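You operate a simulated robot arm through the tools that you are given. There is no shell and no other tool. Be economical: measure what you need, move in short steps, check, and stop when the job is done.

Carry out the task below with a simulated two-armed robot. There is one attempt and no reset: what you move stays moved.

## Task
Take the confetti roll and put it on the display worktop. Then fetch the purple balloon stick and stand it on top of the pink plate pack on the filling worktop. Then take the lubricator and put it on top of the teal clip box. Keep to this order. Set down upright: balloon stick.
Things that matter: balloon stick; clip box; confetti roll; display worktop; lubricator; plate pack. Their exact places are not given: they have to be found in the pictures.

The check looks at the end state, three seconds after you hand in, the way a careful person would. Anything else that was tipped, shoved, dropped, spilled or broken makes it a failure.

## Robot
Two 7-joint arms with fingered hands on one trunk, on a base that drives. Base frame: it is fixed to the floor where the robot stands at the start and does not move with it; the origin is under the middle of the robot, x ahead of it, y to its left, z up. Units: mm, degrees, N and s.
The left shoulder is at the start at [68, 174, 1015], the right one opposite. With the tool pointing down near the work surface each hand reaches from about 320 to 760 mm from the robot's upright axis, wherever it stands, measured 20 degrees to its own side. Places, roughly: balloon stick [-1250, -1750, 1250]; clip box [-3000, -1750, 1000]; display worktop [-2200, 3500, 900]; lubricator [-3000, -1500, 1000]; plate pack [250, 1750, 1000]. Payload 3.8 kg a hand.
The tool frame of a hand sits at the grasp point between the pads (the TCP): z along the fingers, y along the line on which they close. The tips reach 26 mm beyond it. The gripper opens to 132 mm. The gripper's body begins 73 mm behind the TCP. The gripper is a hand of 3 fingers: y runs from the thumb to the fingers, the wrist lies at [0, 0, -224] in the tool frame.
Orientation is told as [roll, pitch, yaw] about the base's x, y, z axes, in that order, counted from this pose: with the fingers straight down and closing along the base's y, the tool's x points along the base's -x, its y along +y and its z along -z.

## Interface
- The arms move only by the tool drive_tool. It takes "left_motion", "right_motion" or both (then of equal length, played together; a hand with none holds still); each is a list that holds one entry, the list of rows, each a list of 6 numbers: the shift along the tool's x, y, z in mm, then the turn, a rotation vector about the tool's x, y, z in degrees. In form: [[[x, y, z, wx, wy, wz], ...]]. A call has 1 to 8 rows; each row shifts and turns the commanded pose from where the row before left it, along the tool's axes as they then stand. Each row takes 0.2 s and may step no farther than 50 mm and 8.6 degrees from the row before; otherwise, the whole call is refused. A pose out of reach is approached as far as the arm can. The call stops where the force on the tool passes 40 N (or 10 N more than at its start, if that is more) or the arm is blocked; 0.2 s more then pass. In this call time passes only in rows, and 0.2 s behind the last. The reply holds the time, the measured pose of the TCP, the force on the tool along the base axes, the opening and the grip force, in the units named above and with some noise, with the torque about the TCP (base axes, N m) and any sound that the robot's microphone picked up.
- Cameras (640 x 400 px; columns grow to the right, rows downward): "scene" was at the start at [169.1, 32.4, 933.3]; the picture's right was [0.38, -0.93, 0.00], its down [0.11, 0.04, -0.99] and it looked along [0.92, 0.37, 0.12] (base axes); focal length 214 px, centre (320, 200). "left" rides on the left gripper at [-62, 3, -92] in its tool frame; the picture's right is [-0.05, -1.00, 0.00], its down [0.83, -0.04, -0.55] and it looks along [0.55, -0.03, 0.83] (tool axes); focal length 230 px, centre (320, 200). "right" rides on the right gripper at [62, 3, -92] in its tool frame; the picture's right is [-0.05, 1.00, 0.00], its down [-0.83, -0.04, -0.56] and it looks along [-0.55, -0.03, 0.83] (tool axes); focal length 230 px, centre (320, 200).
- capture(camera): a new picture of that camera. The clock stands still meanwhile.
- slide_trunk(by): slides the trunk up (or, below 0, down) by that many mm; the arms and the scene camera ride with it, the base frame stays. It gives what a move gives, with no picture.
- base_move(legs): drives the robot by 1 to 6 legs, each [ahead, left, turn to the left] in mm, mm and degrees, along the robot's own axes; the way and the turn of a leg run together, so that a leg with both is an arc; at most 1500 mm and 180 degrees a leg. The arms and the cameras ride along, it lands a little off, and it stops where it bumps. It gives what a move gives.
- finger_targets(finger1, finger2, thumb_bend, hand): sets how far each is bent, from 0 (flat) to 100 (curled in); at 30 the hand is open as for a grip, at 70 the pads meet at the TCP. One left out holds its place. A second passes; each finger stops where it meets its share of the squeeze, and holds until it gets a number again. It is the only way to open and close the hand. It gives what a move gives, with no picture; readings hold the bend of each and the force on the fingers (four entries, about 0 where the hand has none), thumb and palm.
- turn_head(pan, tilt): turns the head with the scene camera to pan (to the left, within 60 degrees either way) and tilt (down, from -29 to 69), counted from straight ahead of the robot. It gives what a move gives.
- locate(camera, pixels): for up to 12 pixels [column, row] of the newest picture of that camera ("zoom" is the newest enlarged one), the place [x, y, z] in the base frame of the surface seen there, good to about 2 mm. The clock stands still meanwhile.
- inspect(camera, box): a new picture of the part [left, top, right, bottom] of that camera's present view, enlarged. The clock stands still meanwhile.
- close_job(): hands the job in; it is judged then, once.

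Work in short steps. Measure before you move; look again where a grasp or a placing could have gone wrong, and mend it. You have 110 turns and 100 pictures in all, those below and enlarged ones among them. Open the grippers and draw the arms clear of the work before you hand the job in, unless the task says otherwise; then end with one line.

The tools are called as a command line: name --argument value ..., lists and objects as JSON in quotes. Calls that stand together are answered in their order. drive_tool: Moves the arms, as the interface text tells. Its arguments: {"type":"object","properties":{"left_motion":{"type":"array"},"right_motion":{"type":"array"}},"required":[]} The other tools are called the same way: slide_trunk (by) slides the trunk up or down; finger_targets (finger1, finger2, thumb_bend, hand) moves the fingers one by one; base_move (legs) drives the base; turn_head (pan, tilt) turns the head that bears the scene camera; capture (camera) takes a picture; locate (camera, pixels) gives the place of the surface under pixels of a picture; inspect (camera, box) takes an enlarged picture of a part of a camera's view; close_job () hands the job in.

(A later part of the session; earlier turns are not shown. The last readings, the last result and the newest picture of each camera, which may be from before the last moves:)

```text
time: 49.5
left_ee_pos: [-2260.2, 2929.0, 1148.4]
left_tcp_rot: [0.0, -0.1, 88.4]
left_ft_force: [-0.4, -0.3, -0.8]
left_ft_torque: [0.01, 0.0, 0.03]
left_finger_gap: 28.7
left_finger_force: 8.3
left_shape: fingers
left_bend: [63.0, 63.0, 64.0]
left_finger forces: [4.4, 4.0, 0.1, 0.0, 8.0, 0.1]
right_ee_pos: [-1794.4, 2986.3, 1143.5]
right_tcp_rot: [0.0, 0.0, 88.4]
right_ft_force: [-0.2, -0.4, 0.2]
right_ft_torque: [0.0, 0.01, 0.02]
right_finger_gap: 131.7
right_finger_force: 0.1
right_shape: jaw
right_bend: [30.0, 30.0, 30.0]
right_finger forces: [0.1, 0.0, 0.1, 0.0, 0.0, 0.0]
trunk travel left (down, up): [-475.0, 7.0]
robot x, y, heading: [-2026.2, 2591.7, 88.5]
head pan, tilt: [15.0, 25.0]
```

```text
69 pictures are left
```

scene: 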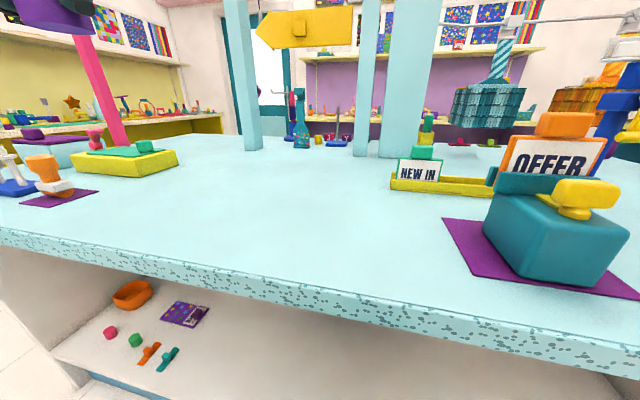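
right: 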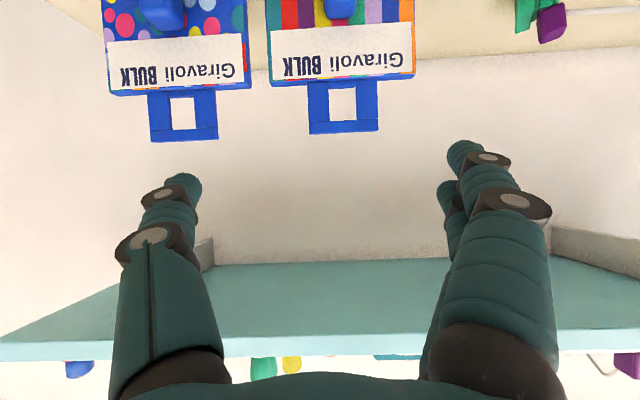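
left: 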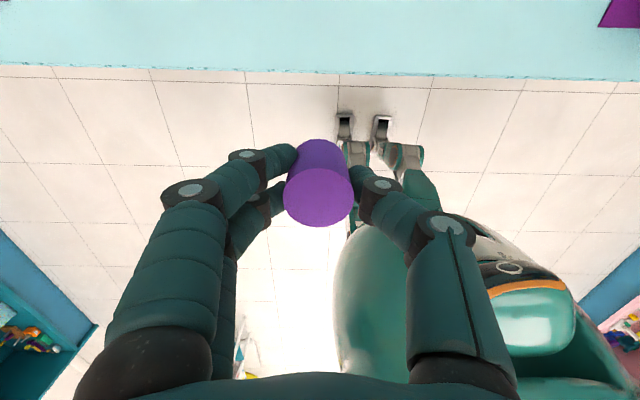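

The spot at (−2260, 3130) is empty. I move 200 mm ahead and then lower toward z ≈ 925.

drive_tool --left_motion '[[[-48, 0, 0, 0, 0, 0], [-48, 0, 0, 0, 0, 0], [-48, 0, 0, 0, 0, 0], [-46, 0, 10, 0, 0, 0], [0, 0, 48, 0, 0, 0], [0, 0, 48, 0, 0, 0], [0, 0, 48, 0, 0, 0], [0, 0, 48, 0, 0, 0]]]'

capture --camera "left"

```text
time: 51.3
left_ee_pos: [-2275.8, 3038.0, 959.8]
left_tcp_rot: [-0.1, -0.2, 88.6]
left_ft_force: [0.4, -0.6, 0.1]
left_ft_torque: [-0.03, 0.03, -0.04]
left_finger_gap: 28.6
left_finger_force: 7.8
left_shape: fingers
left_bend: [63.0, 63.0, 64.0]
left_finger forces: [4.6, 3.9, 0.0, 0.0, 7.9, 0.1]
left hand out of reach, approached as far as the arm can: row 3, 4, 7, 8
right_ee_pos: [-1794.7, 2986.9, 1144.2]
right_tcp_rot: [0.0, 0.0, 88.5]
right_ft_force: [0.3, 0.4, 0.2]
right_ft_torque: [0.02, 0.01, 0.01]
right_finger_gap: 131.9
right_finger_force: 0.0
right_shape: jaw
right_bend: [30.0, 30.0, 30.0]
right_finger forces: [0.0, 0.1, 0.1, 0.1, 0.0, 0.0]
trunk travel left (down, up): [-475.0, 7.0]
robot x, y, heading: [-2027.0, 2595.8, 88.4]
head pan, tilt: [15.0, 25.0]
```

```text
68 pictures are left
```

left: 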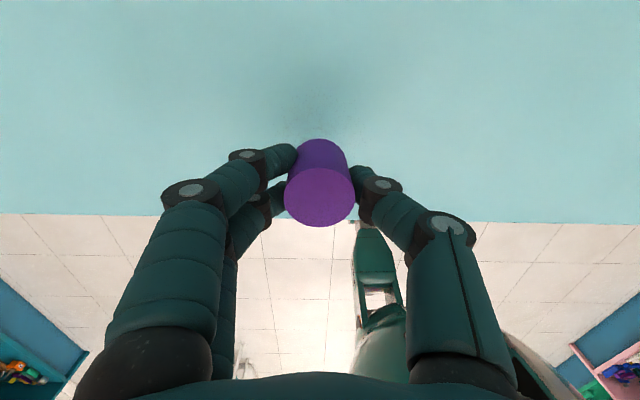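

Reach ended at y 3038. I drive 70 mm ahead (roll bottom is at about 921, clear of the top), then lower with the trunk.

base_move --legs '[[70, 0, 0]]'

slide_trunk --by -36

capture --camera "scene"

```text
time: 52.3
left_ee_pos: [-2275.2, 3107.9, 960.8]
left_tcp_rot: [-0.1, -0.1, 88.4]
left_ft_force: [0.8, 0.1, 0.0]
left_ft_torque: [-0.01, 0.01, 0.01]
left_finger_gap: 28.5
left_finger_force: 7.9
left_shape: fingers
left_bend: [63.0, 63.0, 64.0]
left_finger forces: [4.6, 4.0, 0.0, 0.1, 7.8, 0.0]
right_ee_pos: [-1791.6, 3056.2, 1143.1]
right_tcp_rot: [0.0, 0.0, 88.4]
right_ft_force: [-0.3, -0.2, 0.6]
right_ft_torque: [-0.02, 0.0, 0.02]
right_finger_gap: 131.9
right_finger_force: 0.0
right_shape: jaw
right_bend: [30.0, 30.0, 30.0]
right_finger forces: [0.1, 0.0, 0.0, 0.0, 0.0, 0.0]
trunk travel left (down, up): [-475.0, 7.0]
robot x, y, heading: [-2024.7, 2666.0, 88.4]
head pan, tilt: [15.0, 25.0]
```

```text
time: 53.1
left_ee_pos: [-2274.1, 3107.7, 926.5]
left_tcp_rot: [-0.2, -0.2, 88.6]
left_ft_force: [0.3, 0.1, -0.3]
left_ft_torque: [0.02, 0.01, 0.01]
left_finger_gap: 28.4
left_finger_force: 7.7
left_shape: fingers
left_bend: [63.0, 63.0, 64.0]
left_finger forces: [4.6, 3.9, 0.0, 0.0, 7.9, 0.0]
right_ee_pos: [-1792.3, 3055.2, 1109.3]
right_tcp_rot: [0.0, -0.2, 88.4]
right_ft_force: [0.0, -0.2, 1.0]
right_ft_torque: [0.04, 0.01, 0.01]
right_finger_gap: 131.8
right_finger_force: 0.0
right_shape: jaw
right_bend: [30.0, 30.0, 30.0]
right_finger forces: [0.1, 0.0, 0.0, 0.0, 0.0, 0.1]
trunk travel left (down, up): [-439.0, 43.0]
robot x, y, heading: [-2023.4, 2667.8, 88.4]
head pan, tilt: [15.0, 25.0]
```

```text
67 pictures are left
```

scene: 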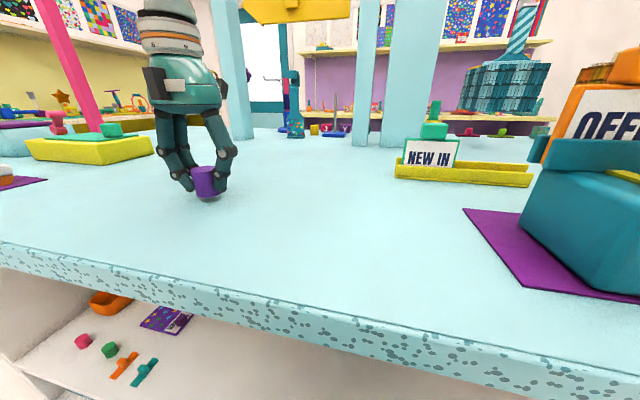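

About 7 mm gap remains. I lower 6 then 3 mm watching the force.

slide_trunk --by -6

slide_trunk --by -2

```text
time: 53.6
left_ee_pos: [-2274.3, 3106.3, 918.9]
left_tcp_rot: [-0.1, -0.2, 88.4]
left_ft_force: [-0.8, -0.2, -0.7]
left_ft_torque: [-0.03, -0.02, 0.01]
left_finger_gap: 28.3
left_finger_force: 8.4
left_shape: fingers
left_bend: [63.0, 63.0, 64.0]
left_finger forces: [4.7, 4.0, 0.0, 0.1, 8.1, 0.1]
right_ee_pos: [-1791.5, 3055.6, 1101.1]
right_tcp_rot: [0.0, -0.1, 88.3]
right_ft_force: [-0.6, 0.2, -1.0]
right_ft_torque: [0.02, 0.0, -0.02]
right_finger_gap: 131.8
right_finger_force: 0.1
right_shape: jaw
right_bend: [30.0, 30.0, 30.0]
right_finger forces: [0.0, 0.1, 0.1, 0.0, 0.1, 0.0]
trunk travel left (down, up): [-433.0, 49.0]
robot x, y, heading: [-2022.8, 2665.2, 88.4]
head pan, tilt: [15.0, 25.0]
```

```text
time: 54.2
left_ee_pos: [-2273.8, 3106.7, 916.5]
left_tcp_rot: [-0.2, -0.2, 88.4]
left_ft_force: [-0.7, -0.4, -0.2]
left_ft_torque: [-0.01, 0.0, -0.01]
left_finger_gap: 28.4
left_finger_force: 8.7
left_shape: fingers
left_bend: [63.0, 63.0, 65.0]
left_finger forces: [4.7, 4.1, 0.1, 0.0, 8.2, 0.0]
right_ee_pos: [-1792.8, 3056.0, 1100.9]
right_tcp_rot: [-0.1, 0.0, 88.4]
right_ft_force: [0.5, 0.6, 0.1]
right_ft_torque: [0.0, -0.03, 0.01]
right_finger_gap: 132.0
right_finger_force: 0.0
right_shape: jaw
right_bend: [30.0, 30.0, 30.0]
right_finger forces: [0.0, 0.1, 0.0, 0.0, 0.0, 0.0]
trunk travel left (down, up): [-431.0, 51.0]
robot x, y, heading: [-2028.1, 2662.8, 88.4]
head pan, tilt: [15.0, 25.0]
```

Still no contact force; I look through the left camera to see the roll's bottom gap.

inspect --camera "scene" --box '[140, 120, 268, 220]'

locate --camera "zoom" --pixels '[[300, 270], [310, 330], [310, 360], [310, 380], [330, 250]]'

```text
4.00 times, centred on (204, 170) of scene
```

zoom: 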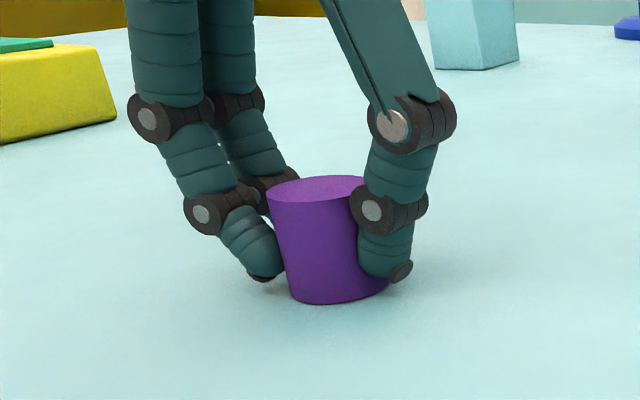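

```text
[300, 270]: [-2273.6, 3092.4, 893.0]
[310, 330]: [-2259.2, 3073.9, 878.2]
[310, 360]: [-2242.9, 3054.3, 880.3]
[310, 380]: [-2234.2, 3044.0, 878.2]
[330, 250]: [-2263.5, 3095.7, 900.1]
```

The roll is practically on the top (slightly leaning in the grip). I go 2 mm lower to seat it and then open.

slide_trunk --by -2

inspect --camera "scene" --box '[140, 120, 268, 220]'

```text
time: 54.7
left_ee_pos: [-2274.8, 3107.8, 915.4]
left_tcp_rot: [-0.1, -0.2, 88.4]
left_ft_force: [-1.3, 0.0, 6.1]
left_ft_torque: [0.02, 0.02, 0.03]
left_finger_gap: 28.3
left_finger_force: 9.4
left_shape: fingers
left_bend: [63.0, 63.0, 65.0]
left_finger forces: [5.4, 4.9, 0.1, 0.0, 9.2, 0.0]
right_ee_pos: [-1793.4, 3055.2, 1097.1]
right_tcp_rot: [0.1, 0.0, 88.4]
right_ft_force: [-0.7, -0.1, -0.2]
right_ft_torque: [0.01, 0.0, -0.03]
right_finger_gap: 131.9
right_finger_force: 0.0
right_shape: jaw
right_bend: [30.0, 30.0, 30.0]
right_finger forces: [0.1, 0.0, 0.0, 0.1, 0.0, 0.0]
trunk travel left (down, up): [-429.0, 53.0]
robot x, y, heading: [-2026.7, 2667.5, 88.5]
head pan, tilt: [15.0, 25.0]
```

```text
4.00 times, centred on (204, 170) of scene
```

zoom: 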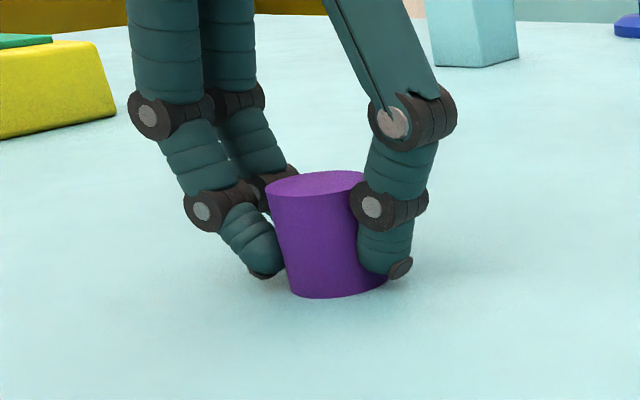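

Contact: 6 N upward. I open gradually in two steps, then rise with the trunk.

finger_targets --hand "left" --finger1 58 --finger2 58 --thumb_bend 60

finger_targets --hand "left" --finger1 30 --finger2 30 --thumb_bend 30

slide_trunk --by 160

capture --camera "scene"

```text
time: 55.7
left_ee_pos: [-2274.3, 3106.9, 914.7]
left_tcp_rot: [-0.1, 0.0, 88.4]
left_ft_force: [-0.6, -0.3, 0.6]
left_ft_torque: [0.02, 0.01, -0.02]
left_finger_gap: 39.2
left_finger_force: 0.0
left_shape: fingers
left_bend: [57.0, 57.0, 60.0]
left_finger forces: [0.1, 0.0, 0.0, 0.1, 0.0, 0.0]
right_ee_pos: [-1792.0, 3056.4, 1098.4]
right_tcp_rot: [-0.1, 0.0, 88.4]
right_ft_force: [0.0, 0.4, 1.2]
right_ft_torque: [-0.02, 0.01, 0.01]
right_finger_gap: 132.0
right_finger_force: 0.1
right_shape: jaw
right_bend: [30.0, 30.0, 30.0]
right_finger forces: [0.0, 0.0, 0.1, 0.0, 0.0, 0.0]
trunk travel left (down, up): [-429.0, 53.0]
robot x, y, heading: [-2024.6, 2662.6, 88.5]
head pan, tilt: [15.0, 25.0]
```

```text
time: 56.7
left_ee_pos: [-2273.2, 3106.7, 914.5]
left_tcp_rot: [-0.1, -0.1, 88.4]
left_ft_force: [0.4, 0.4, 0.3]
left_ft_torque: [0.03, 0.0, -0.01]
left_finger_gap: 134.2
left_finger_force: 0.0
left_shape: fingers
left_bend: [30.0, 30.0, 30.0]
left_finger forces: [0.1, 0.0, 0.0, 0.0, 0.0, 0.1]
right_ee_pos: [-1791.6, 3055.7, 1097.0]
right_tcp_rot: [0.0, 0.0, 88.4]
right_ft_force: [0.3, 0.4, 0.5]
right_ft_torque: [0.03, 0.0, 0.01]
right_finger_gap: 131.9
right_finger_force: 0.1
right_shape: jaw
right_bend: [30.0, 30.0, 30.0]
right_finger forces: [0.1, 0.0, 0.1, 0.0, 0.0, 0.1]
trunk travel left (down, up): [-429.0, 53.0]
robot x, y, heading: [-2023.8, 2663.3, 88.4]
head pan, tilt: [15.0, 25.0]
```

```text
time: 57.6
left_ee_pos: [-2274.3, 3108.4, 982.9]
left_tcp_rot: [-0.1, -2.3, 88.5]
left_ft_force: [-0.3, 0.2, 0.0]
left_ft_torque: [0.0, 0.01, 0.03]
left_finger_gap: 134.0
left_finger_force: 0.0
left_shape: fingers
left_bend: [30.0, 30.0, 30.0]
left_finger forces: [0.0, 0.1, 0.0, 0.0, 0.1, 0.0]
right_ee_pos: [-1791.8, 3054.6, 1148.7]
right_tcp_rot: [0.0, 0.2, 88.4]
right_ft_force: [0.7, 0.1, -0.5]
right_ft_torque: [0.01, 0.0, -0.01]
right_finger_gap: 132.0
right_finger_force: 0.1
right_shape: jaw
right_bend: [30.0, 30.0, 30.0]
right_finger forces: [0.0, 0.1, 0.0, 0.1, 0.0, 0.0]
right hand out of reach, approached as far as the arm can: row 1
trunk travel left (down, up): [-482.0, 0.0]
robot x, y, heading: [-2025.2, 2663.0, 88.6]
head pan, tilt: [15.0, 25.0]
```

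```text
64 pictures are left
```

scene: 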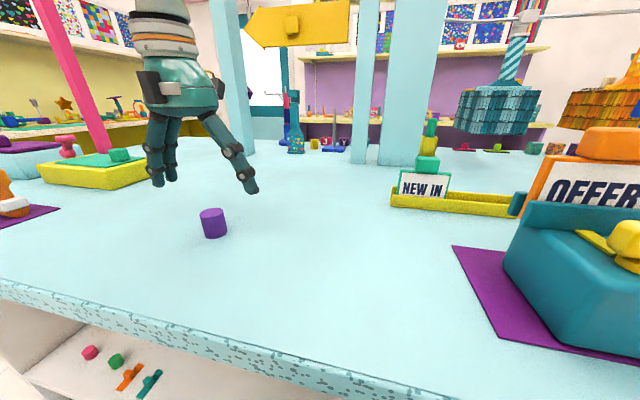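

The roll stands alone upright at (214,222). I back off 650 mm, tuck the left hand, turn toward the balloon stick area and look.

base_move --legs '[[-650, 0, 0], [0, 0, -161]]'

drive_tool --left_motion '[[[40, 0, 0, 0, 0, 0], [40, 0, -10, 0, 0, 0], [30, 0, -20, 0, 0, 0]]]'

turn_head --pan 0 --tilt 5

capture --camera "scene"

```text
time: 67.8
left_ee_pos: [-1662.4, 1677.5, 983.3]
left_tcp_rot: [-0.1, -2.4, -72.5]
left_ft_force: [-0.1, -0.2, -0.8]
left_ft_torque: [-0.01, -0.03, 0.03]
left_finger_gap: 133.9
left_finger_force: 0.1
left_shape: fingers
left_bend: [30.0, 30.0, 30.0]
left_finger forces: [0.1, 0.1, 0.0, 0.1, 0.1, 0.0]
right_ee_pos: [-2135.6, 1570.3, 1151.1]
right_tcp_rot: [0.0, 0.0, -72.4]
right_ft_force: [-0.2, 0.0, 0.2]
right_ft_torque: [-0.03, -0.03, 0.02]
right_finger_gap: 132.1
right_finger_force: 0.0
right_shape: jaw
right_bend: [30.0, 30.0, 30.0]
right_finger forces: [0.1, 0.1, 0.0, 0.0, 0.0, 0.2]
trunk travel left (down, up): [-482.0, 0.0]
robot x, y, heading: [-2043.3, 2015.0, -72.5]
head pan, tilt: [15.0, 25.0]
```

```text
time: 68.6
left_ee_pos: [-1697.1, 1785.2, 1008.5]
left_tcp_rot: [-0.1, -2.5, -72.5]
left_ft_force: [0.4, 0.0, 0.1]
left_ft_torque: [0.01, -0.01, -0.01]
left_finger_gap: 134.1
left_finger_force: 0.1
left_shape: fingers
left_bend: [30.0, 30.0, 30.0]
left_finger forces: [0.1, 0.0, 0.0, 0.1, 0.1, 0.1]
right_ee_pos: [-2135.4, 1570.0, 1151.4]
right_tcp_rot: [0.0, -0.1, -72.5]
right_ft_force: [-0.4, -0.5, -0.3]
right_ft_torque: [0.01, 0.02, 0.01]
right_finger_gap: 132.1
right_finger_force: 0.0
right_shape: jaw
right_bend: [30.0, 30.0, 30.0]
right_finger forces: [0.0, 0.0, 0.1, 0.0, 0.0, 0.0]
trunk travel left (down, up): [-482.0, 0.0]
robot x, y, heading: [-2042.8, 2018.0, -72.7]
head pan, tilt: [15.0, 25.0]
```

```text
time: 69.5
left_ee_pos: [-1698.0, 1783.3, 1009.9]
left_tcp_rot: [0.0, -2.4, -72.5]
left_ft_force: [-0.5, 0.6, -0.3]
left_ft_torque: [0.02, -0.01, -0.01]
left_finger_gap: 133.7
left_finger_force: 0.0
left_shape: fingers
left_bend: [30.0, 30.0, 30.0]
left_finger forces: [0.1, 0.0, 0.0, 0.0, 0.0, 0.0]
right_ee_pos: [-2136.1, 1571.1, 1150.9]
right_tcp_rot: [0.0, 0.0, -72.5]
right_ft_force: [-0.4, 0.6, -0.4]
right_ft_torque: [0.0, -0.03, -0.01]
right_finger_gap: 131.8
right_finger_force: 0.0
right_shape: jaw
right_bend: [30.0, 30.0, 30.0]
right_finger forces: [0.1, 0.0, 0.0, 0.0, 0.0, 0.0]
trunk travel left (down, up): [-482.0, 0.0]
robot x, y, heading: [-2042.7, 2018.5, -72.6]
head pan, tilt: [0.0, 5.0]
```

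```text
63 pictures are left
```

scene: 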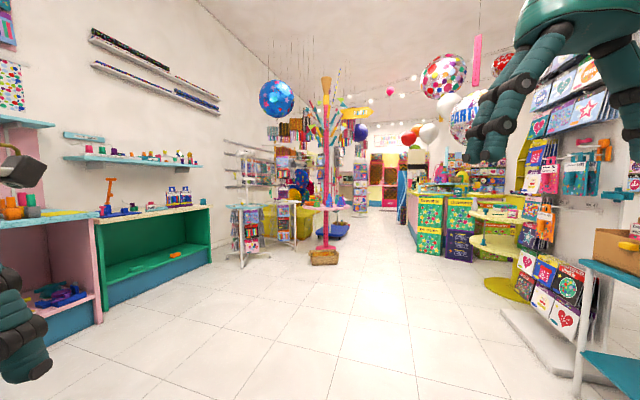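

Balloon stick should be near (341, ~180). I enlarge the middle.

inspect --camera "scene" --box '[215, 70, 425, 272]'

locate --camera "scene" --pixels '[[325, 255], [325, 200], [245, 262], [300, 208], [340, 208], [425, 215], [500, 260], [530, 310], [208, 245]]'

```text
1.98 times, centred on (320, 171) of scene
```

zoom: 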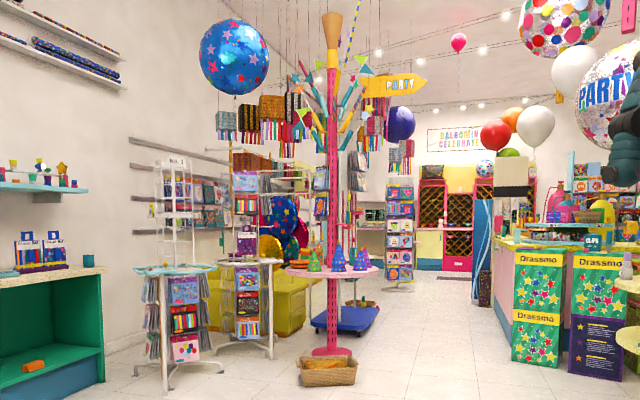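

```text
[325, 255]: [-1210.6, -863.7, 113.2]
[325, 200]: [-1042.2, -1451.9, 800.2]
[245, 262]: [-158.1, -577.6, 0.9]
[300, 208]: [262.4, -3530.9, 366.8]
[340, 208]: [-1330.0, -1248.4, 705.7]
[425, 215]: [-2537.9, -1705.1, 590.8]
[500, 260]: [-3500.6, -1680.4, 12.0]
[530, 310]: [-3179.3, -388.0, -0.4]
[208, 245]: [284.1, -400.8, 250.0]
```

The tree stand with sticks is ahead, around (−1150, −1300). I drive nearer.

base_move --legs '[[1400, 0, 0], [600, 0, 0]]'

capture --camera "scene"

inspect --camera "scene" --box '[240, 60, 460, 200]'

```text
time: 79.4
left_ee_pos: [-1080.8, -111.7, 1008.1]
left_tcp_rot: [-0.1, -2.4, -71.6]
left_ft_force: [-0.1, 0.2, -0.1]
left_ft_torque: [-0.01, 0.02, -0.01]
left_finger_gap: 134.0
left_finger_force: 0.0
left_shape: fingers
left_bend: [30.0, 30.0, 30.0]
left_finger forces: [0.1, 0.1, 0.0, 0.0, 0.0, 0.0]
right_ee_pos: [-1516.6, -332.9, 1149.6]
right_tcp_rot: [0.0, 0.1, -71.5]
right_ft_force: [0.0, -0.3, -0.5]
right_ft_torque: [0.03, -0.03, 0.0]
right_finger_gap: 131.9
right_finger_force: 0.1
right_shape: jaw
right_bend: [30.0, 30.0, 30.0]
right_finger forces: [0.0, 0.1, 0.0, 0.0, 0.0, 0.0]
trunk travel left (down, up): [-482.0, 0.0]
robot x, y, heading: [-1436.8, 113.4, -71.6]
head pan, tilt: [0.0, 5.0]
```

```text
61 pictures are left
```

scene: 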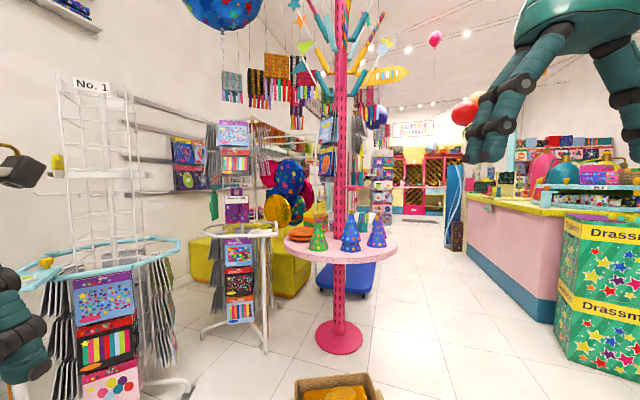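

```text
2.86 times, centred on (350, 130) of scene
```

zoom: 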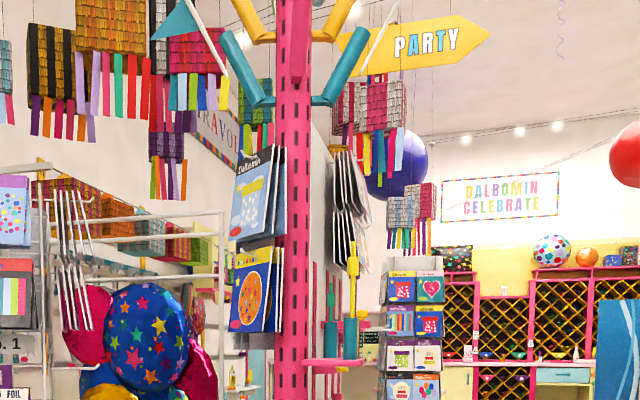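

I measure the objects behind the pole near (360,165).

locate --camera "zoom" --pixels '[[352, 265], [352, 320], [330, 330], [335, 365], [295, 300], [430, 240], [310, 300], [392, 350], [220, 350]]'

locate --camera "scene" --pixels '[[340, 340], [300, 390], [395, 240], [285, 240], [250, 340], [345, 290], [470, 205], [565, 215], [180, 240], [360, 222], [387, 215]]'

inspect --camera "scene" --box '[270, 140, 430, 260]'

```text
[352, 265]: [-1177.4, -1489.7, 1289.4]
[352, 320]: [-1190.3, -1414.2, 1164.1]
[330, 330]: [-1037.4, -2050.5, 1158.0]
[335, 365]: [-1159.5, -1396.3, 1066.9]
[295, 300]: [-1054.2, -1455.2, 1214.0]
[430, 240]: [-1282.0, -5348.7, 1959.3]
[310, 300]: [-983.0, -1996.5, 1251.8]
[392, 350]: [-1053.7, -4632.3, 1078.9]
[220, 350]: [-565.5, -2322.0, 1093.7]
```

```text
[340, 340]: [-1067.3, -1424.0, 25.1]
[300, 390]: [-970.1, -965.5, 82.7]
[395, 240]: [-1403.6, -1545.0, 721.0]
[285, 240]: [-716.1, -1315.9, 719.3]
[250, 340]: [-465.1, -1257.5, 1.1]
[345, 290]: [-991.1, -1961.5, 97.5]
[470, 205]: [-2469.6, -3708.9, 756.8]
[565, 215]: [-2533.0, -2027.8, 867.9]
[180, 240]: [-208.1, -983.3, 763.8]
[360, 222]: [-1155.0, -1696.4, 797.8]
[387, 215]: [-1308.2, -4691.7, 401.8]
```

```text
3.33 times, centred on (350, 200) of scene
```

zoom: 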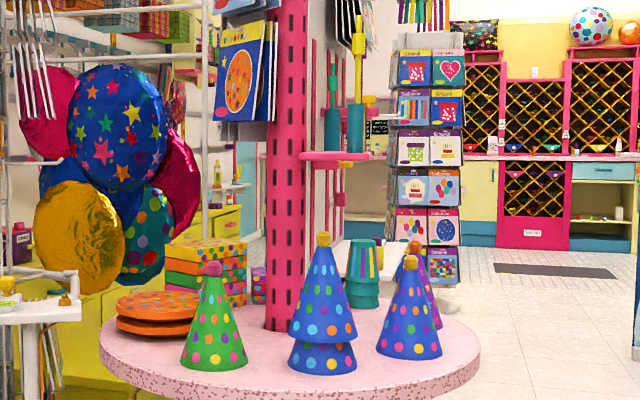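

Sticks stand in holders on a small shelf of the tree around (−1170, −1400, 1067), on its west side. I go around to the west: sidestep right, ahead, then face −y first.

base_move --legs '[[0, -600, 0], [0, 0, 45]]'

turn_head --pan -30 --tilt 5

capture --camera "scene"

locate --camera "scene" --pixels '[[600, 340], [560, 250], [320, 250], [200, 200]]'

```text
time: 84.9
left_ee_pos: [-1591.1, 14.2, 1008.1]
left_tcp_rot: [-0.1, -2.5, -26.6]
left_ft_force: [-0.1, -0.5, 0.2]
left_ft_torque: [-0.01, 0.02, -0.03]
left_finger_gap: 133.9
left_finger_force: 0.1
left_shape: fingers
left_bend: [30.0, 30.0, 30.0]
left_finger forces: [0.1, 0.1, 0.0, 0.1, 0.0, 0.0]
right_ee_pos: [-1743.1, -450.9, 1150.4]
right_tcp_rot: [0.0, 0.0, -26.7]
right_ft_force: [0.3, -0.6, -0.3]
right_ft_torque: [-0.03, 0.01, -0.01]
right_finger_gap: 132.0
right_finger_force: 0.1
right_shape: jaw
right_bend: [30.0, 30.0, 30.0]
right_finger forces: [0.1, 0.0, 0.0, 0.0, 0.0, 0.0]
trunk travel left (down, up): [-482.0, 0.0]
robot x, y, heading: [-1997.4, -72.2, -27.0]
head pan, tilt: [0.0, 5.0]
```

```text
time: 85.8
left_ee_pos: [-1589.8, 14.3, 1009.7]
left_tcp_rot: [-0.1, -2.3, -26.7]
left_ft_force: [0.2, -0.1, 0.7]
left_ft_torque: [0.01, -0.01, -0.01]
left_finger_gap: 134.1
left_finger_force: 0.0
left_shape: fingers
left_bend: [30.0, 30.0, 30.0]
left_finger forces: [0.0, 0.0, 0.1, 0.0, 0.1, 0.1]
right_ee_pos: [-1741.8, -450.4, 1149.7]
right_tcp_rot: [0.1, 0.0, -26.8]
right_ft_force: [0.1, 0.0, -0.8]
right_ft_torque: [0.02, -0.02, 0.02]
right_finger_gap: 131.8
right_finger_force: 0.1
right_shape: jaw
right_bend: [30.0, 30.0, 30.0]
right_finger forces: [0.0, 0.0, 0.0, 0.1, 0.0, 0.0]
trunk travel left (down, up): [-482.0, 0.0]
robot x, y, heading: [-1995.6, -74.7, -26.6]
head pan, tilt: [-30.0, 5.0]
```

```text
58 pictures are left
```

scene: 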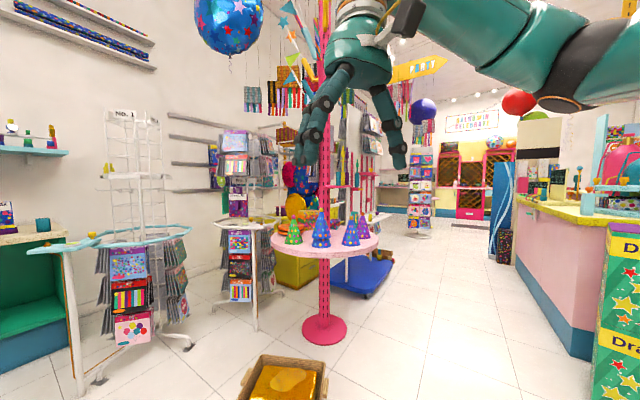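

```text
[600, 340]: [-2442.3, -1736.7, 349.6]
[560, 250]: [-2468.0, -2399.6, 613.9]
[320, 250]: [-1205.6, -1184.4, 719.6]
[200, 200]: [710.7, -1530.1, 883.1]
```

The counter face is at x ≈ −2440. I turn to heading 0 and slide right to y ≈ −1250, and tuck the right hand lower for a free view.

base_move --legs '[[0, 0, 26.6], [0, -1170, 0]]'

turn_head --pan -15 --tilt -3

capture --camera "scene"

```text
time: 93.0
left_ee_pos: [-1679.1, -973.5, 1008.7]
left_tcp_rot: [-0.1, -2.5, -0.7]
left_ft_force: [0.1, 0.2, 0.1]
left_ft_torque: [0.03, 0.0, 0.04]
left_finger_gap: 134.1
left_finger_force: 0.1
left_shape: fingers
left_bend: [30.0, 30.0, 30.0]
left_finger forces: [0.0, 0.0, 0.0, 0.0, 0.1, 0.0]
right_ee_pos: [-1610.8, -1456.9, 1150.5]
right_tcp_rot: [0.0, 0.0, -0.6]
right_ft_force: [0.6, -0.4, -0.5]
right_ft_torque: [0.02, 0.0, 0.01]
right_finger_gap: 132.0
right_finger_force: 0.0
right_shape: jaw
right_bend: [30.0, 30.0, 30.0]
right_finger forces: [0.0, 0.1, 0.0, 0.0, 0.0, 0.0]
trunk travel left (down, up): [-482.0, 0.0]
robot x, y, heading: [-2005.5, -1230.8, -0.7]
head pan, tilt: [-30.0, 5.0]
```

```text
time: 93.8
left_ee_pos: [-1678.1, -972.5, 1008.5]
left_tcp_rot: [-0.1, -2.4, -0.7]
left_ft_force: [0.0, 0.0, 0.2]
left_ft_torque: [0.0, 0.03, 0.03]
left_finger_gap: 133.9
left_finger_force: 0.1
left_shape: fingers
left_bend: [30.0, 30.0, 30.0]
left_finger forces: [0.0, 0.1, 0.0, 0.1, 0.0, 0.0]
right_ee_pos: [-1610.4, -1456.6, 1150.0]
right_tcp_rot: [0.0, -0.1, -0.8]
right_ft_force: [-0.4, 0.3, -0.1]
right_ft_torque: [-0.04, -0.03, 0.0]
right_finger_gap: 131.7
right_finger_force: 0.1
right_shape: jaw
right_bend: [30.0, 30.0, 30.0]
right_finger forces: [0.0, 0.0, 0.1, 0.0, 0.1, 0.0]
trunk travel left (down, up): [-482.0, 0.0]
robot x, y, heading: [-2009.3, -1232.4, -1.0]
head pan, tilt: [-15.0, -3.0]
```

```text
57 pictures are left
```

scene: 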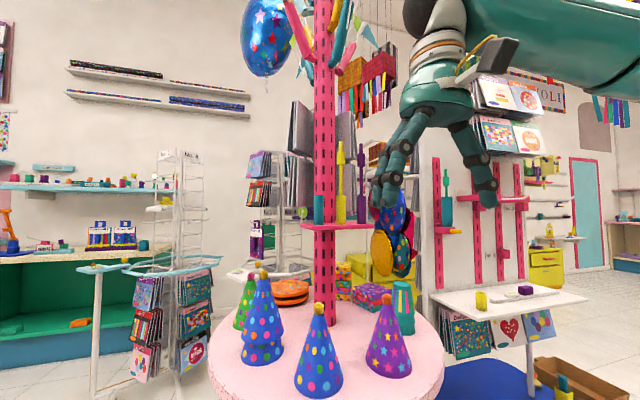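

The small shelf at (338,226) carries a teal, a yellow and a purple stick (361,180). I zoom in.

inspect --camera "scene" --box '[290, 120, 418, 250]'

locate --camera "scene" --pixels '[[361, 152], [361, 175], [361, 190], [361, 205], [361, 219], [340, 205], [319, 205], [345, 225], [320, 227], [330, 290], [325, 140], [374, 224]]'

```text
3.08 times, centred on (354, 185) of scene
```

zoom: 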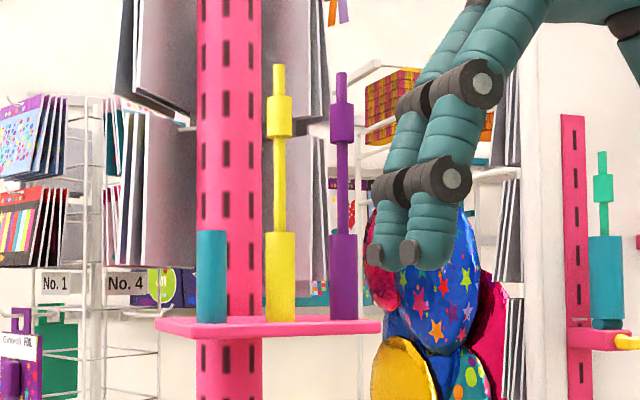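

```text
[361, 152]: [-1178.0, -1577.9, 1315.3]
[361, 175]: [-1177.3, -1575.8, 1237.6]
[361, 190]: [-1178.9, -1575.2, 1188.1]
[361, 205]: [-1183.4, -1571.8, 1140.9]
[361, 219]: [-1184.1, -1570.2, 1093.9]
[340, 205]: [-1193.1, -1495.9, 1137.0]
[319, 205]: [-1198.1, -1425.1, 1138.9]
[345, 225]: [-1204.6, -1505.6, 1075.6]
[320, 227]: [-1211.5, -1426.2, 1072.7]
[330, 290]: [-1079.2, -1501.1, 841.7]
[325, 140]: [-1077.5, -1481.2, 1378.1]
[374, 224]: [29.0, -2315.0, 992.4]
```

Purple balloon stick: axis ≈ (−1171, −1573), base z 1075–1165, top ≈1350; the yellow one is only 76 mm north. I plan a horizontal grasp from the south-west with the left hand; I check floor obstacles there.

locate --camera "scene" --pixels '[[440, 300], [580, 300], [530, 380], [460, 385], [540, 370], [600, 395], [440, 200], [505, 210], [481, 220], [600, 270], [405, 340]]'

locate --camera "zoom" --pixels '[[330, 300], [357, 300], [344, 236], [344, 319], [341, 85], [341, 140], [333, 120], [352, 120], [295, 300], [380, 322]]'

```text
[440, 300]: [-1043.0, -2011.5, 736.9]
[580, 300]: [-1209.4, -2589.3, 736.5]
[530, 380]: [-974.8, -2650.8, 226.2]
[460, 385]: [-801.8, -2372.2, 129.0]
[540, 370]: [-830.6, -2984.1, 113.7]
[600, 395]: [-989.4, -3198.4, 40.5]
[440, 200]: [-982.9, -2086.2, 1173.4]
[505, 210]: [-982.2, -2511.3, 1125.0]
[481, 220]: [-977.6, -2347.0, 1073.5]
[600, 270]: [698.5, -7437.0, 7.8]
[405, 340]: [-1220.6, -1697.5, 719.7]
```

```text
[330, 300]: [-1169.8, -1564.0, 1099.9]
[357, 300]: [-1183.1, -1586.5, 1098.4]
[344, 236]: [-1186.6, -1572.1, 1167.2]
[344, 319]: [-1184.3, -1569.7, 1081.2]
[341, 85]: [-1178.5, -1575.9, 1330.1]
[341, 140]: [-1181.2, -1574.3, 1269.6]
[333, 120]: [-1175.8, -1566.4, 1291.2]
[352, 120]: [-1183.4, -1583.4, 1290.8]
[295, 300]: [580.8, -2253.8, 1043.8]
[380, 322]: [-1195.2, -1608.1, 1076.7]
```

White table corner is at (−1043,−2011); robot goes to about (−1660,−1960), heading 20°. I drive right, then ahead, then turn.

drive_tool --right_motion '[[[40, 0, 0, 0, 0, 0], [40, 0, 0, 0, 0, 0]]]'

base_move --legs '[[0, -724, 0], [345, 0, 0], [0, 0, 21]]'

turn_head --pan 18 --tilt 0

capture --camera "scene"

```text
time: 94.4
left_ee_pos: [-1678.1, -973.4, 1009.3]
left_tcp_rot: [-0.1, -2.4, -0.8]
left_ft_force: [-0.4, -0.2, 0.4]
left_ft_torque: [-0.02, 0.0, -0.01]
left_finger_gap: 134.2
left_finger_force: 0.1
left_shape: fingers
left_bend: [30.0, 30.0, 30.0]
left_finger forces: [0.1, 0.1, 0.0, 0.1, 0.0, 0.0]
right_ee_pos: [-1693.1, -1457.8, 1149.3]
right_tcp_rot: [0.1, -0.1, -0.7]
right_ft_force: [-0.3, 0.0, -0.4]
right_ft_torque: [0.02, -0.01, 0.01]
right_finger_gap: 131.8
right_finger_force: 0.1
right_shape: jaw
right_bend: [30.0, 30.0, 30.0]
right_finger forces: [0.0, 0.0, 0.0, 0.1, 0.1, 0.1]
trunk travel left (down, up): [-482.0, 0.0]
robot x, y, heading: [-2004.3, -1231.0, -0.9]
head pan, tilt: [-15.0, -3.0]
```

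```text
time: 101.4
left_ee_pos: [-1457.6, -1602.6, 1009.4]
left_tcp_rot: [-0.1, -2.4, 20.6]
left_ft_force: [-0.2, 0.0, 0.0]
left_ft_torque: [0.01, 0.04, 0.01]
left_finger_gap: 134.0
left_finger_force: 0.1
left_shape: fingers
left_bend: [30.0, 30.0, 30.0]
left_finger forces: [0.1, 0.0, 0.1, 0.0, 0.0, 0.0]
right_ee_pos: [-1293.4, -2057.8, 1150.3]
right_tcp_rot: [0.1, 0.0, 20.7]
right_ft_force: [-0.2, -0.1, -0.1]
right_ft_torque: [0.04, 0.01, 0.01]
right_finger_gap: 132.0
right_finger_force: 0.1
right_shape: jaw
right_bend: [30.0, 30.0, 30.0]
right_finger forces: [0.0, 0.1, 0.1, 0.1, 0.1, 0.0]
trunk travel left (down, up): [-482.0, 0.0]
robot x, y, heading: [-1670.3, -1962.4, 20.7]
head pan, tilt: [-15.0, -3.0]
```

```text
time: 102.3
left_ee_pos: [-1457.4, -1603.7, 1008.8]
left_tcp_rot: [-0.1, -2.3, 20.6]
left_ft_force: [0.4, -0.2, 0.4]
left_ft_torque: [0.0, -0.03, 0.0]
left_finger_gap: 133.8
left_finger_force: 0.1
left_shape: fingers
left_bend: [30.0, 30.0, 30.0]
left_finger forces: [0.1, 0.0, 0.0, 0.0, 0.0, 0.0]
right_ee_pos: [-1293.9, -2058.8, 1150.7]
right_tcp_rot: [0.0, -0.1, 20.6]
right_ft_force: [0.7, -0.5, -0.6]
right_ft_torque: [0.01, 0.01, 0.0]
right_finger_gap: 131.7
right_finger_force: 0.0
right_shape: jaw
right_bend: [30.0, 30.0, 30.0]
right_finger forces: [0.0, 0.0, 0.1, 0.0, 0.0, 0.0]
trunk travel left (down, up): [-482.0, 0.0]
robot x, y, heading: [-1668.2, -1960.6, 20.7]
head pan, tilt: [18.0, 0.0]
```

```text
55 pictures are left
```

scene: 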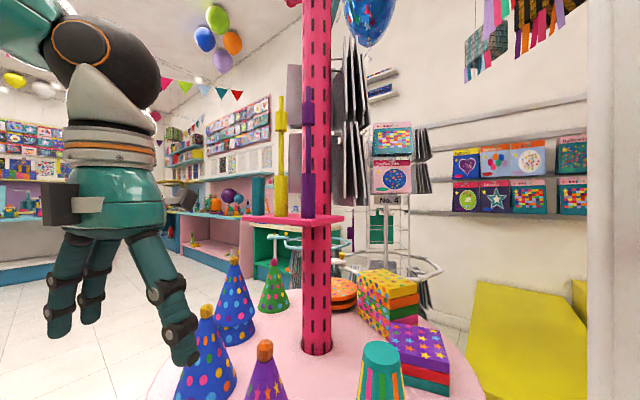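

Purple stick is at (308,150), yellow at (282,165). I back the base off along the planned approach line, then yaw/pitch the left hand to horizontal pointing at it.

locate --camera "scene" --pixels '[[308, 210], [302, 200], [314, 200], [308, 185], [308, 140], [308, 110], [281, 200], [265, 345], [208, 312], [330, 215]]'

base_move --legs '[[-230, -80, 0]]'

drive_tool --left_motion '[[[0, 0, 0, 0, 0, -6.3], [0, 0, 0, 0, 0, -6.3], [0, 0, 0, 0, 0, -6.3], [-31, 0, -2, 0, -8, 0], [-31, 0, -2, 0, -8, 0], [-31, 0, -2, 0, -8, 0], [-31, 0, -2, 0, -8, 0], [-31, 0, -2, 0, -8, 0]]]'

drive_tool --left_motion '[[[-31, 0, -2, 0, -8, 0], [-31, 0, -2, 0, -8, 0], [-31, 0, -2, 0, -8, 0], [-31, 0, -2, 0, -8, 0], [-31, 0, -2, 0, -8, 0], [-31, 0, -2, 0, -7.6, 0]]]'

```text
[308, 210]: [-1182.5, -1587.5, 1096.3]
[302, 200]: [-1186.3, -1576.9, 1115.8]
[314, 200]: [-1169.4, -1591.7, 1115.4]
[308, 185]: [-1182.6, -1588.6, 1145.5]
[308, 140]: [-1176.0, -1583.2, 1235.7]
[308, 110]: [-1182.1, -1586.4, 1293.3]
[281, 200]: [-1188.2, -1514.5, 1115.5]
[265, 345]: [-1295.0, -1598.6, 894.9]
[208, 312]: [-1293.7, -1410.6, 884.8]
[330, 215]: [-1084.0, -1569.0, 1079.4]
```

```text
time: 104.1
left_ee_pos: [-1643.2, -1757.5, 1008.7]
left_tcp_rot: [0.0, -2.3, 20.6]
left_ft_force: [0.3, -0.1, -1.2]
left_ft_torque: [0.03, 0.01, 0.0]
left_finger_gap: 134.1
left_finger_force: 0.1
left_shape: fingers
left_bend: [30.0, 30.0, 30.0]
left_finger forces: [0.1, 0.1, 0.0, 0.1, 0.0, 0.0]
right_ee_pos: [-1479.2, -2214.6, 1149.0]
right_tcp_rot: [0.0, 0.0, 20.6]
right_ft_force: [-0.3, 1.6, 0.2]
right_ft_torque: [-0.01, 0.04, 0.0]
right_finger_gap: 132.0
right_finger_force: 0.0
right_shape: jaw
right_bend: [30.0, 30.0, 30.0]
right_finger forces: [0.0, 0.1, 0.0, 0.1, 0.0, 0.1]
trunk travel left (down, up): [-482.0, 0.0]
robot x, y, heading: [-1859.0, -2116.9, 20.4]
head pan, tilt: [18.0, 0.0]
```

```text
time: 105.9
left_ee_pos: [-1534.0, -1666.6, 1064.8]
left_tcp_rot: [-1.2, -42.3, 40.4]
left_ft_force: [0.4, -0.8, -0.3]
left_ft_torque: [-0.01, 0.0, 0.01]
left_finger_gap: 134.1
left_finger_force: 0.0
left_shape: fingers
left_bend: [30.0, 30.0, 30.0]
left_finger forces: [0.0, 0.0, 0.0, 0.0, 0.1, 0.0]
right_ee_pos: [-1479.0, -2212.7, 1149.3]
right_tcp_rot: [0.0, -0.1, 20.7]
right_ft_force: [0.0, 0.5, -0.6]
right_ft_torque: [0.02, 0.05, -0.02]
right_finger_gap: 132.1
right_finger_force: 0.0
right_shape: jaw
right_bend: [30.0, 30.0, 30.0]
right_finger forces: [0.0, 0.0, 0.0, 0.0, 0.0, 0.0]
trunk travel left (down, up): [-482.0, 0.0]
robot x, y, heading: [-1859.8, -2119.5, 20.4]
head pan, tilt: [18.0, 0.0]
```

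```text
time: 107.3
left_ee_pos: [-1479.2, -1619.1, 1230.8]
left_tcp_rot: [-84.4, -89.0, 123.9]
left_ft_force: [-0.6, 0.4, -0.9]
left_ft_torque: [-0.01, 0.01, -0.01]
left_finger_gap: 133.9
left_finger_force: 0.2
left_shape: fingers
left_bend: [30.0, 30.0, 30.0]
left_finger forces: [0.0, 0.0, 0.0, 0.0, 0.0, 0.1]
right_ee_pos: [-1480.1, -2213.3, 1150.6]
right_tcp_rot: [0.0, -0.1, 20.6]
right_ft_force: [-0.6, -0.4, -1.0]
right_ft_torque: [0.01, -0.01, -0.02]
right_finger_gap: 132.1
right_finger_force: 0.0
right_shape: jaw
right_bend: [30.0, 30.0, 30.0]
right_finger forces: [0.0, 0.0, 0.0, 0.1, 0.1, 0.0]
trunk travel left (down, up): [-482.0, 0.0]
robot x, y, heading: [-1853.9, -2114.2, 20.7]
head pan, tilt: [18.0, 0.0]
```

Hand is horizontal, pointing ≈ 39.5°. I shift it 163 mm to its right and 109 down onto the approach line, pre-close a bit, and look.

drive_tool --left_motion '[[[27, -41, 0, 0, 0, 0], [27, -41, 0, 0, 0, 0], [27, -41, 0, 0, 0, 0], [27, -40, 0, 0, 0, 0]]]'

finger_targets --hand "left" --finger1 42 --finger2 42 --thumb_bend 42

capture --camera "left"

```text
time: 108.3
left_ee_pos: [-1443.8, -1685.2, 1207.0]
left_tcp_rot: [-65.8, -89.2, 105.3]
left_ft_force: [-0.1, -0.2, -0.7]
left_ft_torque: [-0.04, 0.0, -0.02]
left_finger_gap: 134.1
left_finger_force: 0.0
left_shape: fingers
left_bend: [30.0, 30.0, 30.0]
left_finger forces: [0.0, 0.1, 0.1, 0.1, 0.1, 0.0]
left hand out of reach, approached as far as the arm can: row 2, 3, 4
right_ee_pos: [-1479.5, -2213.1, 1149.1]
right_tcp_rot: [0.0, 0.0, 20.6]
right_ft_force: [-0.4, -0.5, 0.1]
right_ft_torque: [-0.02, 0.0, 0.02]
right_finger_gap: 131.7
right_finger_force: 0.0
right_shape: jaw
right_bend: [30.0, 30.0, 30.0]
right_finger forces: [0.0, 0.0, 0.0, 0.0, 0.0, 0.1]
trunk travel left (down, up): [-482.0, 0.0]
robot x, y, heading: [-1856.2, -2119.5, 20.4]
head pan, tilt: [18.0, 0.0]
```

```text
time: 109.3
left_ee_pos: [-1442.5, -1685.9, 1207.3]
left_tcp_rot: [-66.4, -89.2, 105.9]
left_ft_force: [-0.7, -0.1, 0.7]
left_ft_torque: [0.02, -0.01, 0.02]
left_finger_gap: 95.5
left_finger_force: 0.0
left_shape: fingers
left_bend: [42.0, 42.0, 42.0]
left_finger forces: [0.0, 0.0, 0.0, 0.0, 0.1, 0.0]
right_ee_pos: [-1480.0, -2213.3, 1149.7]
right_tcp_rot: [0.1, 0.0, 20.6]
right_ft_force: [1.3, 0.1, 0.5]
right_ft_torque: [0.03, 0.0, 0.01]
right_finger_gap: 132.0
right_finger_force: 0.0
right_shape: jaw
right_bend: [30.0, 30.0, 30.0]
right_finger forces: [0.0, 0.0, 0.1, 0.0, 0.0, 0.0]
trunk travel left (down, up): [-482.0, 0.0]
robot x, y, heading: [-1853.9, -2119.6, 20.7]
head pan, tilt: [18.0, 0.0]
```

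```text
54 pictures are left
```

left: 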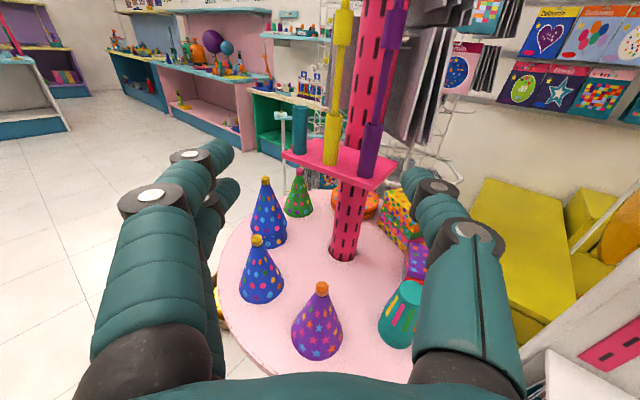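

The arm meets a limit inward, so I use the base and trunk: trunk down 85, base 83 right/28 ahead, then 140 mm along the approach line.

slide_trunk --by -85

base_move --legs '[[28, -83, 0], [135, 46, 0]]'

capture --camera "left"

```text
time: 110.5
left_ee_pos: [-1443.0, -1686.7, 1121.6]
left_tcp_rot: [-80.0, -89.1, 119.5]
left_ft_force: [0.2, 0.0, -0.9]
left_ft_torque: [0.01, 0.01, -0.02]
left_finger_gap: 95.4
left_finger_force: 0.1
left_shape: fingers
left_bend: [42.0, 42.0, 42.0]
left_finger forces: [0.0, 0.0, 0.0, 0.0, 0.0, 0.1]
right_ee_pos: [-1480.3, -2213.2, 1065.2]
right_tcp_rot: [0.0, -0.2, 20.6]
right_ft_force: [1.0, -0.1, -0.2]
right_ft_torque: [0.0, -0.03, 0.01]
right_finger_gap: 131.9
right_finger_force: 0.1
right_shape: jaw
right_bend: [30.0, 30.0, 30.0]
right_finger forces: [0.0, 0.0, 0.0, 0.0, 0.0, 0.0]
trunk travel left (down, up): [-397.0, 85.0]
robot x, y, heading: [-1855.0, -2115.2, 20.6]
head pan, tilt: [18.0, 0.0]
```

```text
time: 112.6
left_ee_pos: [-1277.7, -1662.6, 1121.1]
left_tcp_rot: [-75.3, -89.1, 114.7]
left_ft_force: [0.2, 0.9, -0.4]
left_ft_torque: [0.01, 0.01, 0.05]
left_finger_gap: 95.3
left_finger_force: 0.1
left_shape: fingers
left_bend: [42.0, 42.0, 42.0]
left_finger forces: [0.0, 0.1, 0.1, 0.0, 0.0, 0.1]
right_ee_pos: [-1314.0, -2189.9, 1065.3]
right_tcp_rot: [0.0, 0.0, 20.5]
right_ft_force: [0.1, -0.3, 0.3]
right_ft_torque: [0.01, -0.01, -0.01]
right_finger_gap: 131.8
right_finger_force: 0.0
right_shape: jaw
right_bend: [30.0, 30.0, 30.0]
right_finger forces: [0.1, 0.0, 0.0, 0.1, 0.1, 0.0]
trunk travel left (down, up): [-397.0, 85.0]
robot x, y, heading: [-1691.9, -2094.3, 20.5]
head pan, tilt: [18.0, 0.0]
```

```text
53 pictures are left
```

left: 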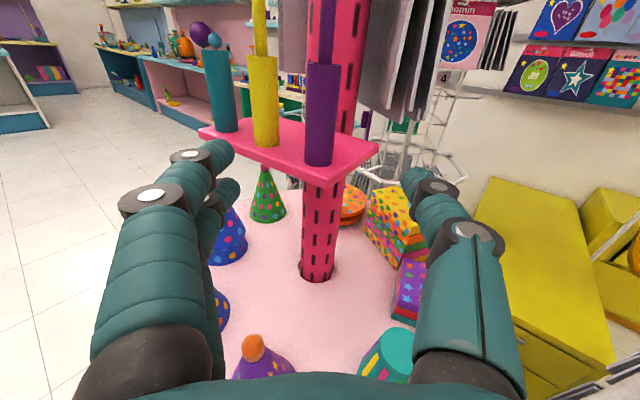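

The stick is straight ahead at (322,110). I measure it against the TCP.

locate --camera "left" --pixels '[[321, 70], [321, 110], [320, 150], [308, 110], [335, 110], [264, 110], [278, 100], [320, 168], [370, 145], [262, 148]]'

```text
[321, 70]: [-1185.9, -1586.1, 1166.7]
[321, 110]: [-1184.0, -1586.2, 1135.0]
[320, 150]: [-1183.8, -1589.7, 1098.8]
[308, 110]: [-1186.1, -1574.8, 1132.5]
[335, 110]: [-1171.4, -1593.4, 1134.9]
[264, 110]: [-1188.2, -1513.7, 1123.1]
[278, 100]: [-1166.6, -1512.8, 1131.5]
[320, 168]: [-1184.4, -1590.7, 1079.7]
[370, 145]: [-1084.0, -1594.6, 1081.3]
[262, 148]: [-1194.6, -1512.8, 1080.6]
```

Aligned within 2 mm laterally, 134 mm to go. I advance 2 small rows first to check the motion is straight.

drive_tool --left_motion '[[[0, 0, 15, 0, 0, 0], [0, 0, 25, 0, 0, 0]]]'

```text
time: 113.2
left_ee_pos: [-1244.8, -1638.4, 1121.0]
left_tcp_rot: [-74.6, -89.1, 114.0]
left_ft_force: [0.1, 0.1, -0.2]
left_ft_torque: [0.0, 0.0, 0.01]
left_finger_gap: 95.6
left_finger_force: 0.0
left_shape: fingers
left_bend: [42.0, 42.0, 42.0]
left_finger forces: [0.0, 0.0, 0.0, 0.1, 0.0, 0.0]
right_ee_pos: [-1314.1, -2190.1, 1064.4]
right_tcp_rot: [0.0, -0.1, 20.5]
right_ft_force: [-0.3, -1.1, 0.2]
right_ft_torque: [0.01, 0.01, -0.02]
right_finger_gap: 131.9
right_finger_force: 0.1
right_shape: jaw
right_bend: [30.0, 30.0, 30.0]
right_finger forces: [0.1, 0.0, 0.1, 0.1, 0.1, 0.1]
trunk travel left (down, up): [-397.0, 85.0]
robot x, y, heading: [-1688.1, -2090.2, 20.6]
head pan, tilt: [18.0, 0.0]
```

Straight. I advance the remaining 90 mm.

drive_tool --left_motion '[[[0, 0, 30, 0, 0, 0], [0, 0, 30, 0, 0, 0], [0, 0, 30, 0, 0, 0]]]'

capture --camera "left"

```text
time: 114.0
left_ee_pos: [-1176.4, -1582.2, 1121.1]
left_tcp_rot: [-74.1, -89.1, 113.5]
left_ft_force: [0.9, 0.3, -1.1]
left_ft_torque: [0.04, -0.02, 0.01]
left_finger_gap: 95.5
left_finger_force: 0.1
left_shape: fingers
left_bend: [42.0, 42.0, 42.0]
left_finger forces: [0.0, 0.0, 0.1, 0.0, 0.1, 0.0]
right_ee_pos: [-1314.5, -2191.3, 1064.7]
right_tcp_rot: [0.1, -0.1, 20.5]
right_ft_force: [-0.6, -0.2, 0.3]
right_ft_torque: [0.0, 0.0, 0.0]
right_finger_gap: 131.5
right_finger_force: 0.0
right_shape: jaw
right_bend: [30.0, 30.0, 30.0]
right_finger forces: [0.0, 0.0, 0.1, 0.0, 0.0, 0.0]
trunk travel left (down, up): [-397.0, 85.0]
robot x, y, heading: [-1686.9, -2096.7, 20.5]
head pan, tilt: [18.0, 0.0]
```

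```text
52 pictures are left
```

left: 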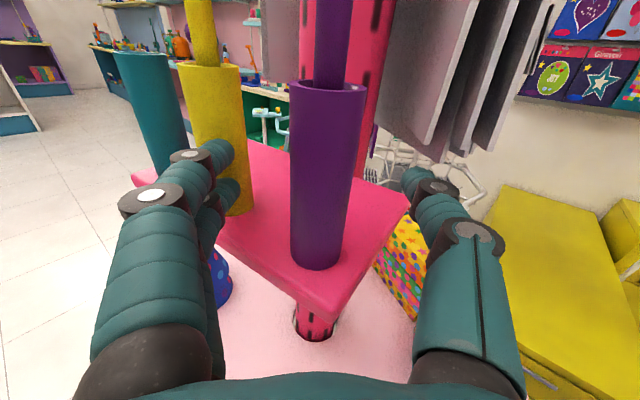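

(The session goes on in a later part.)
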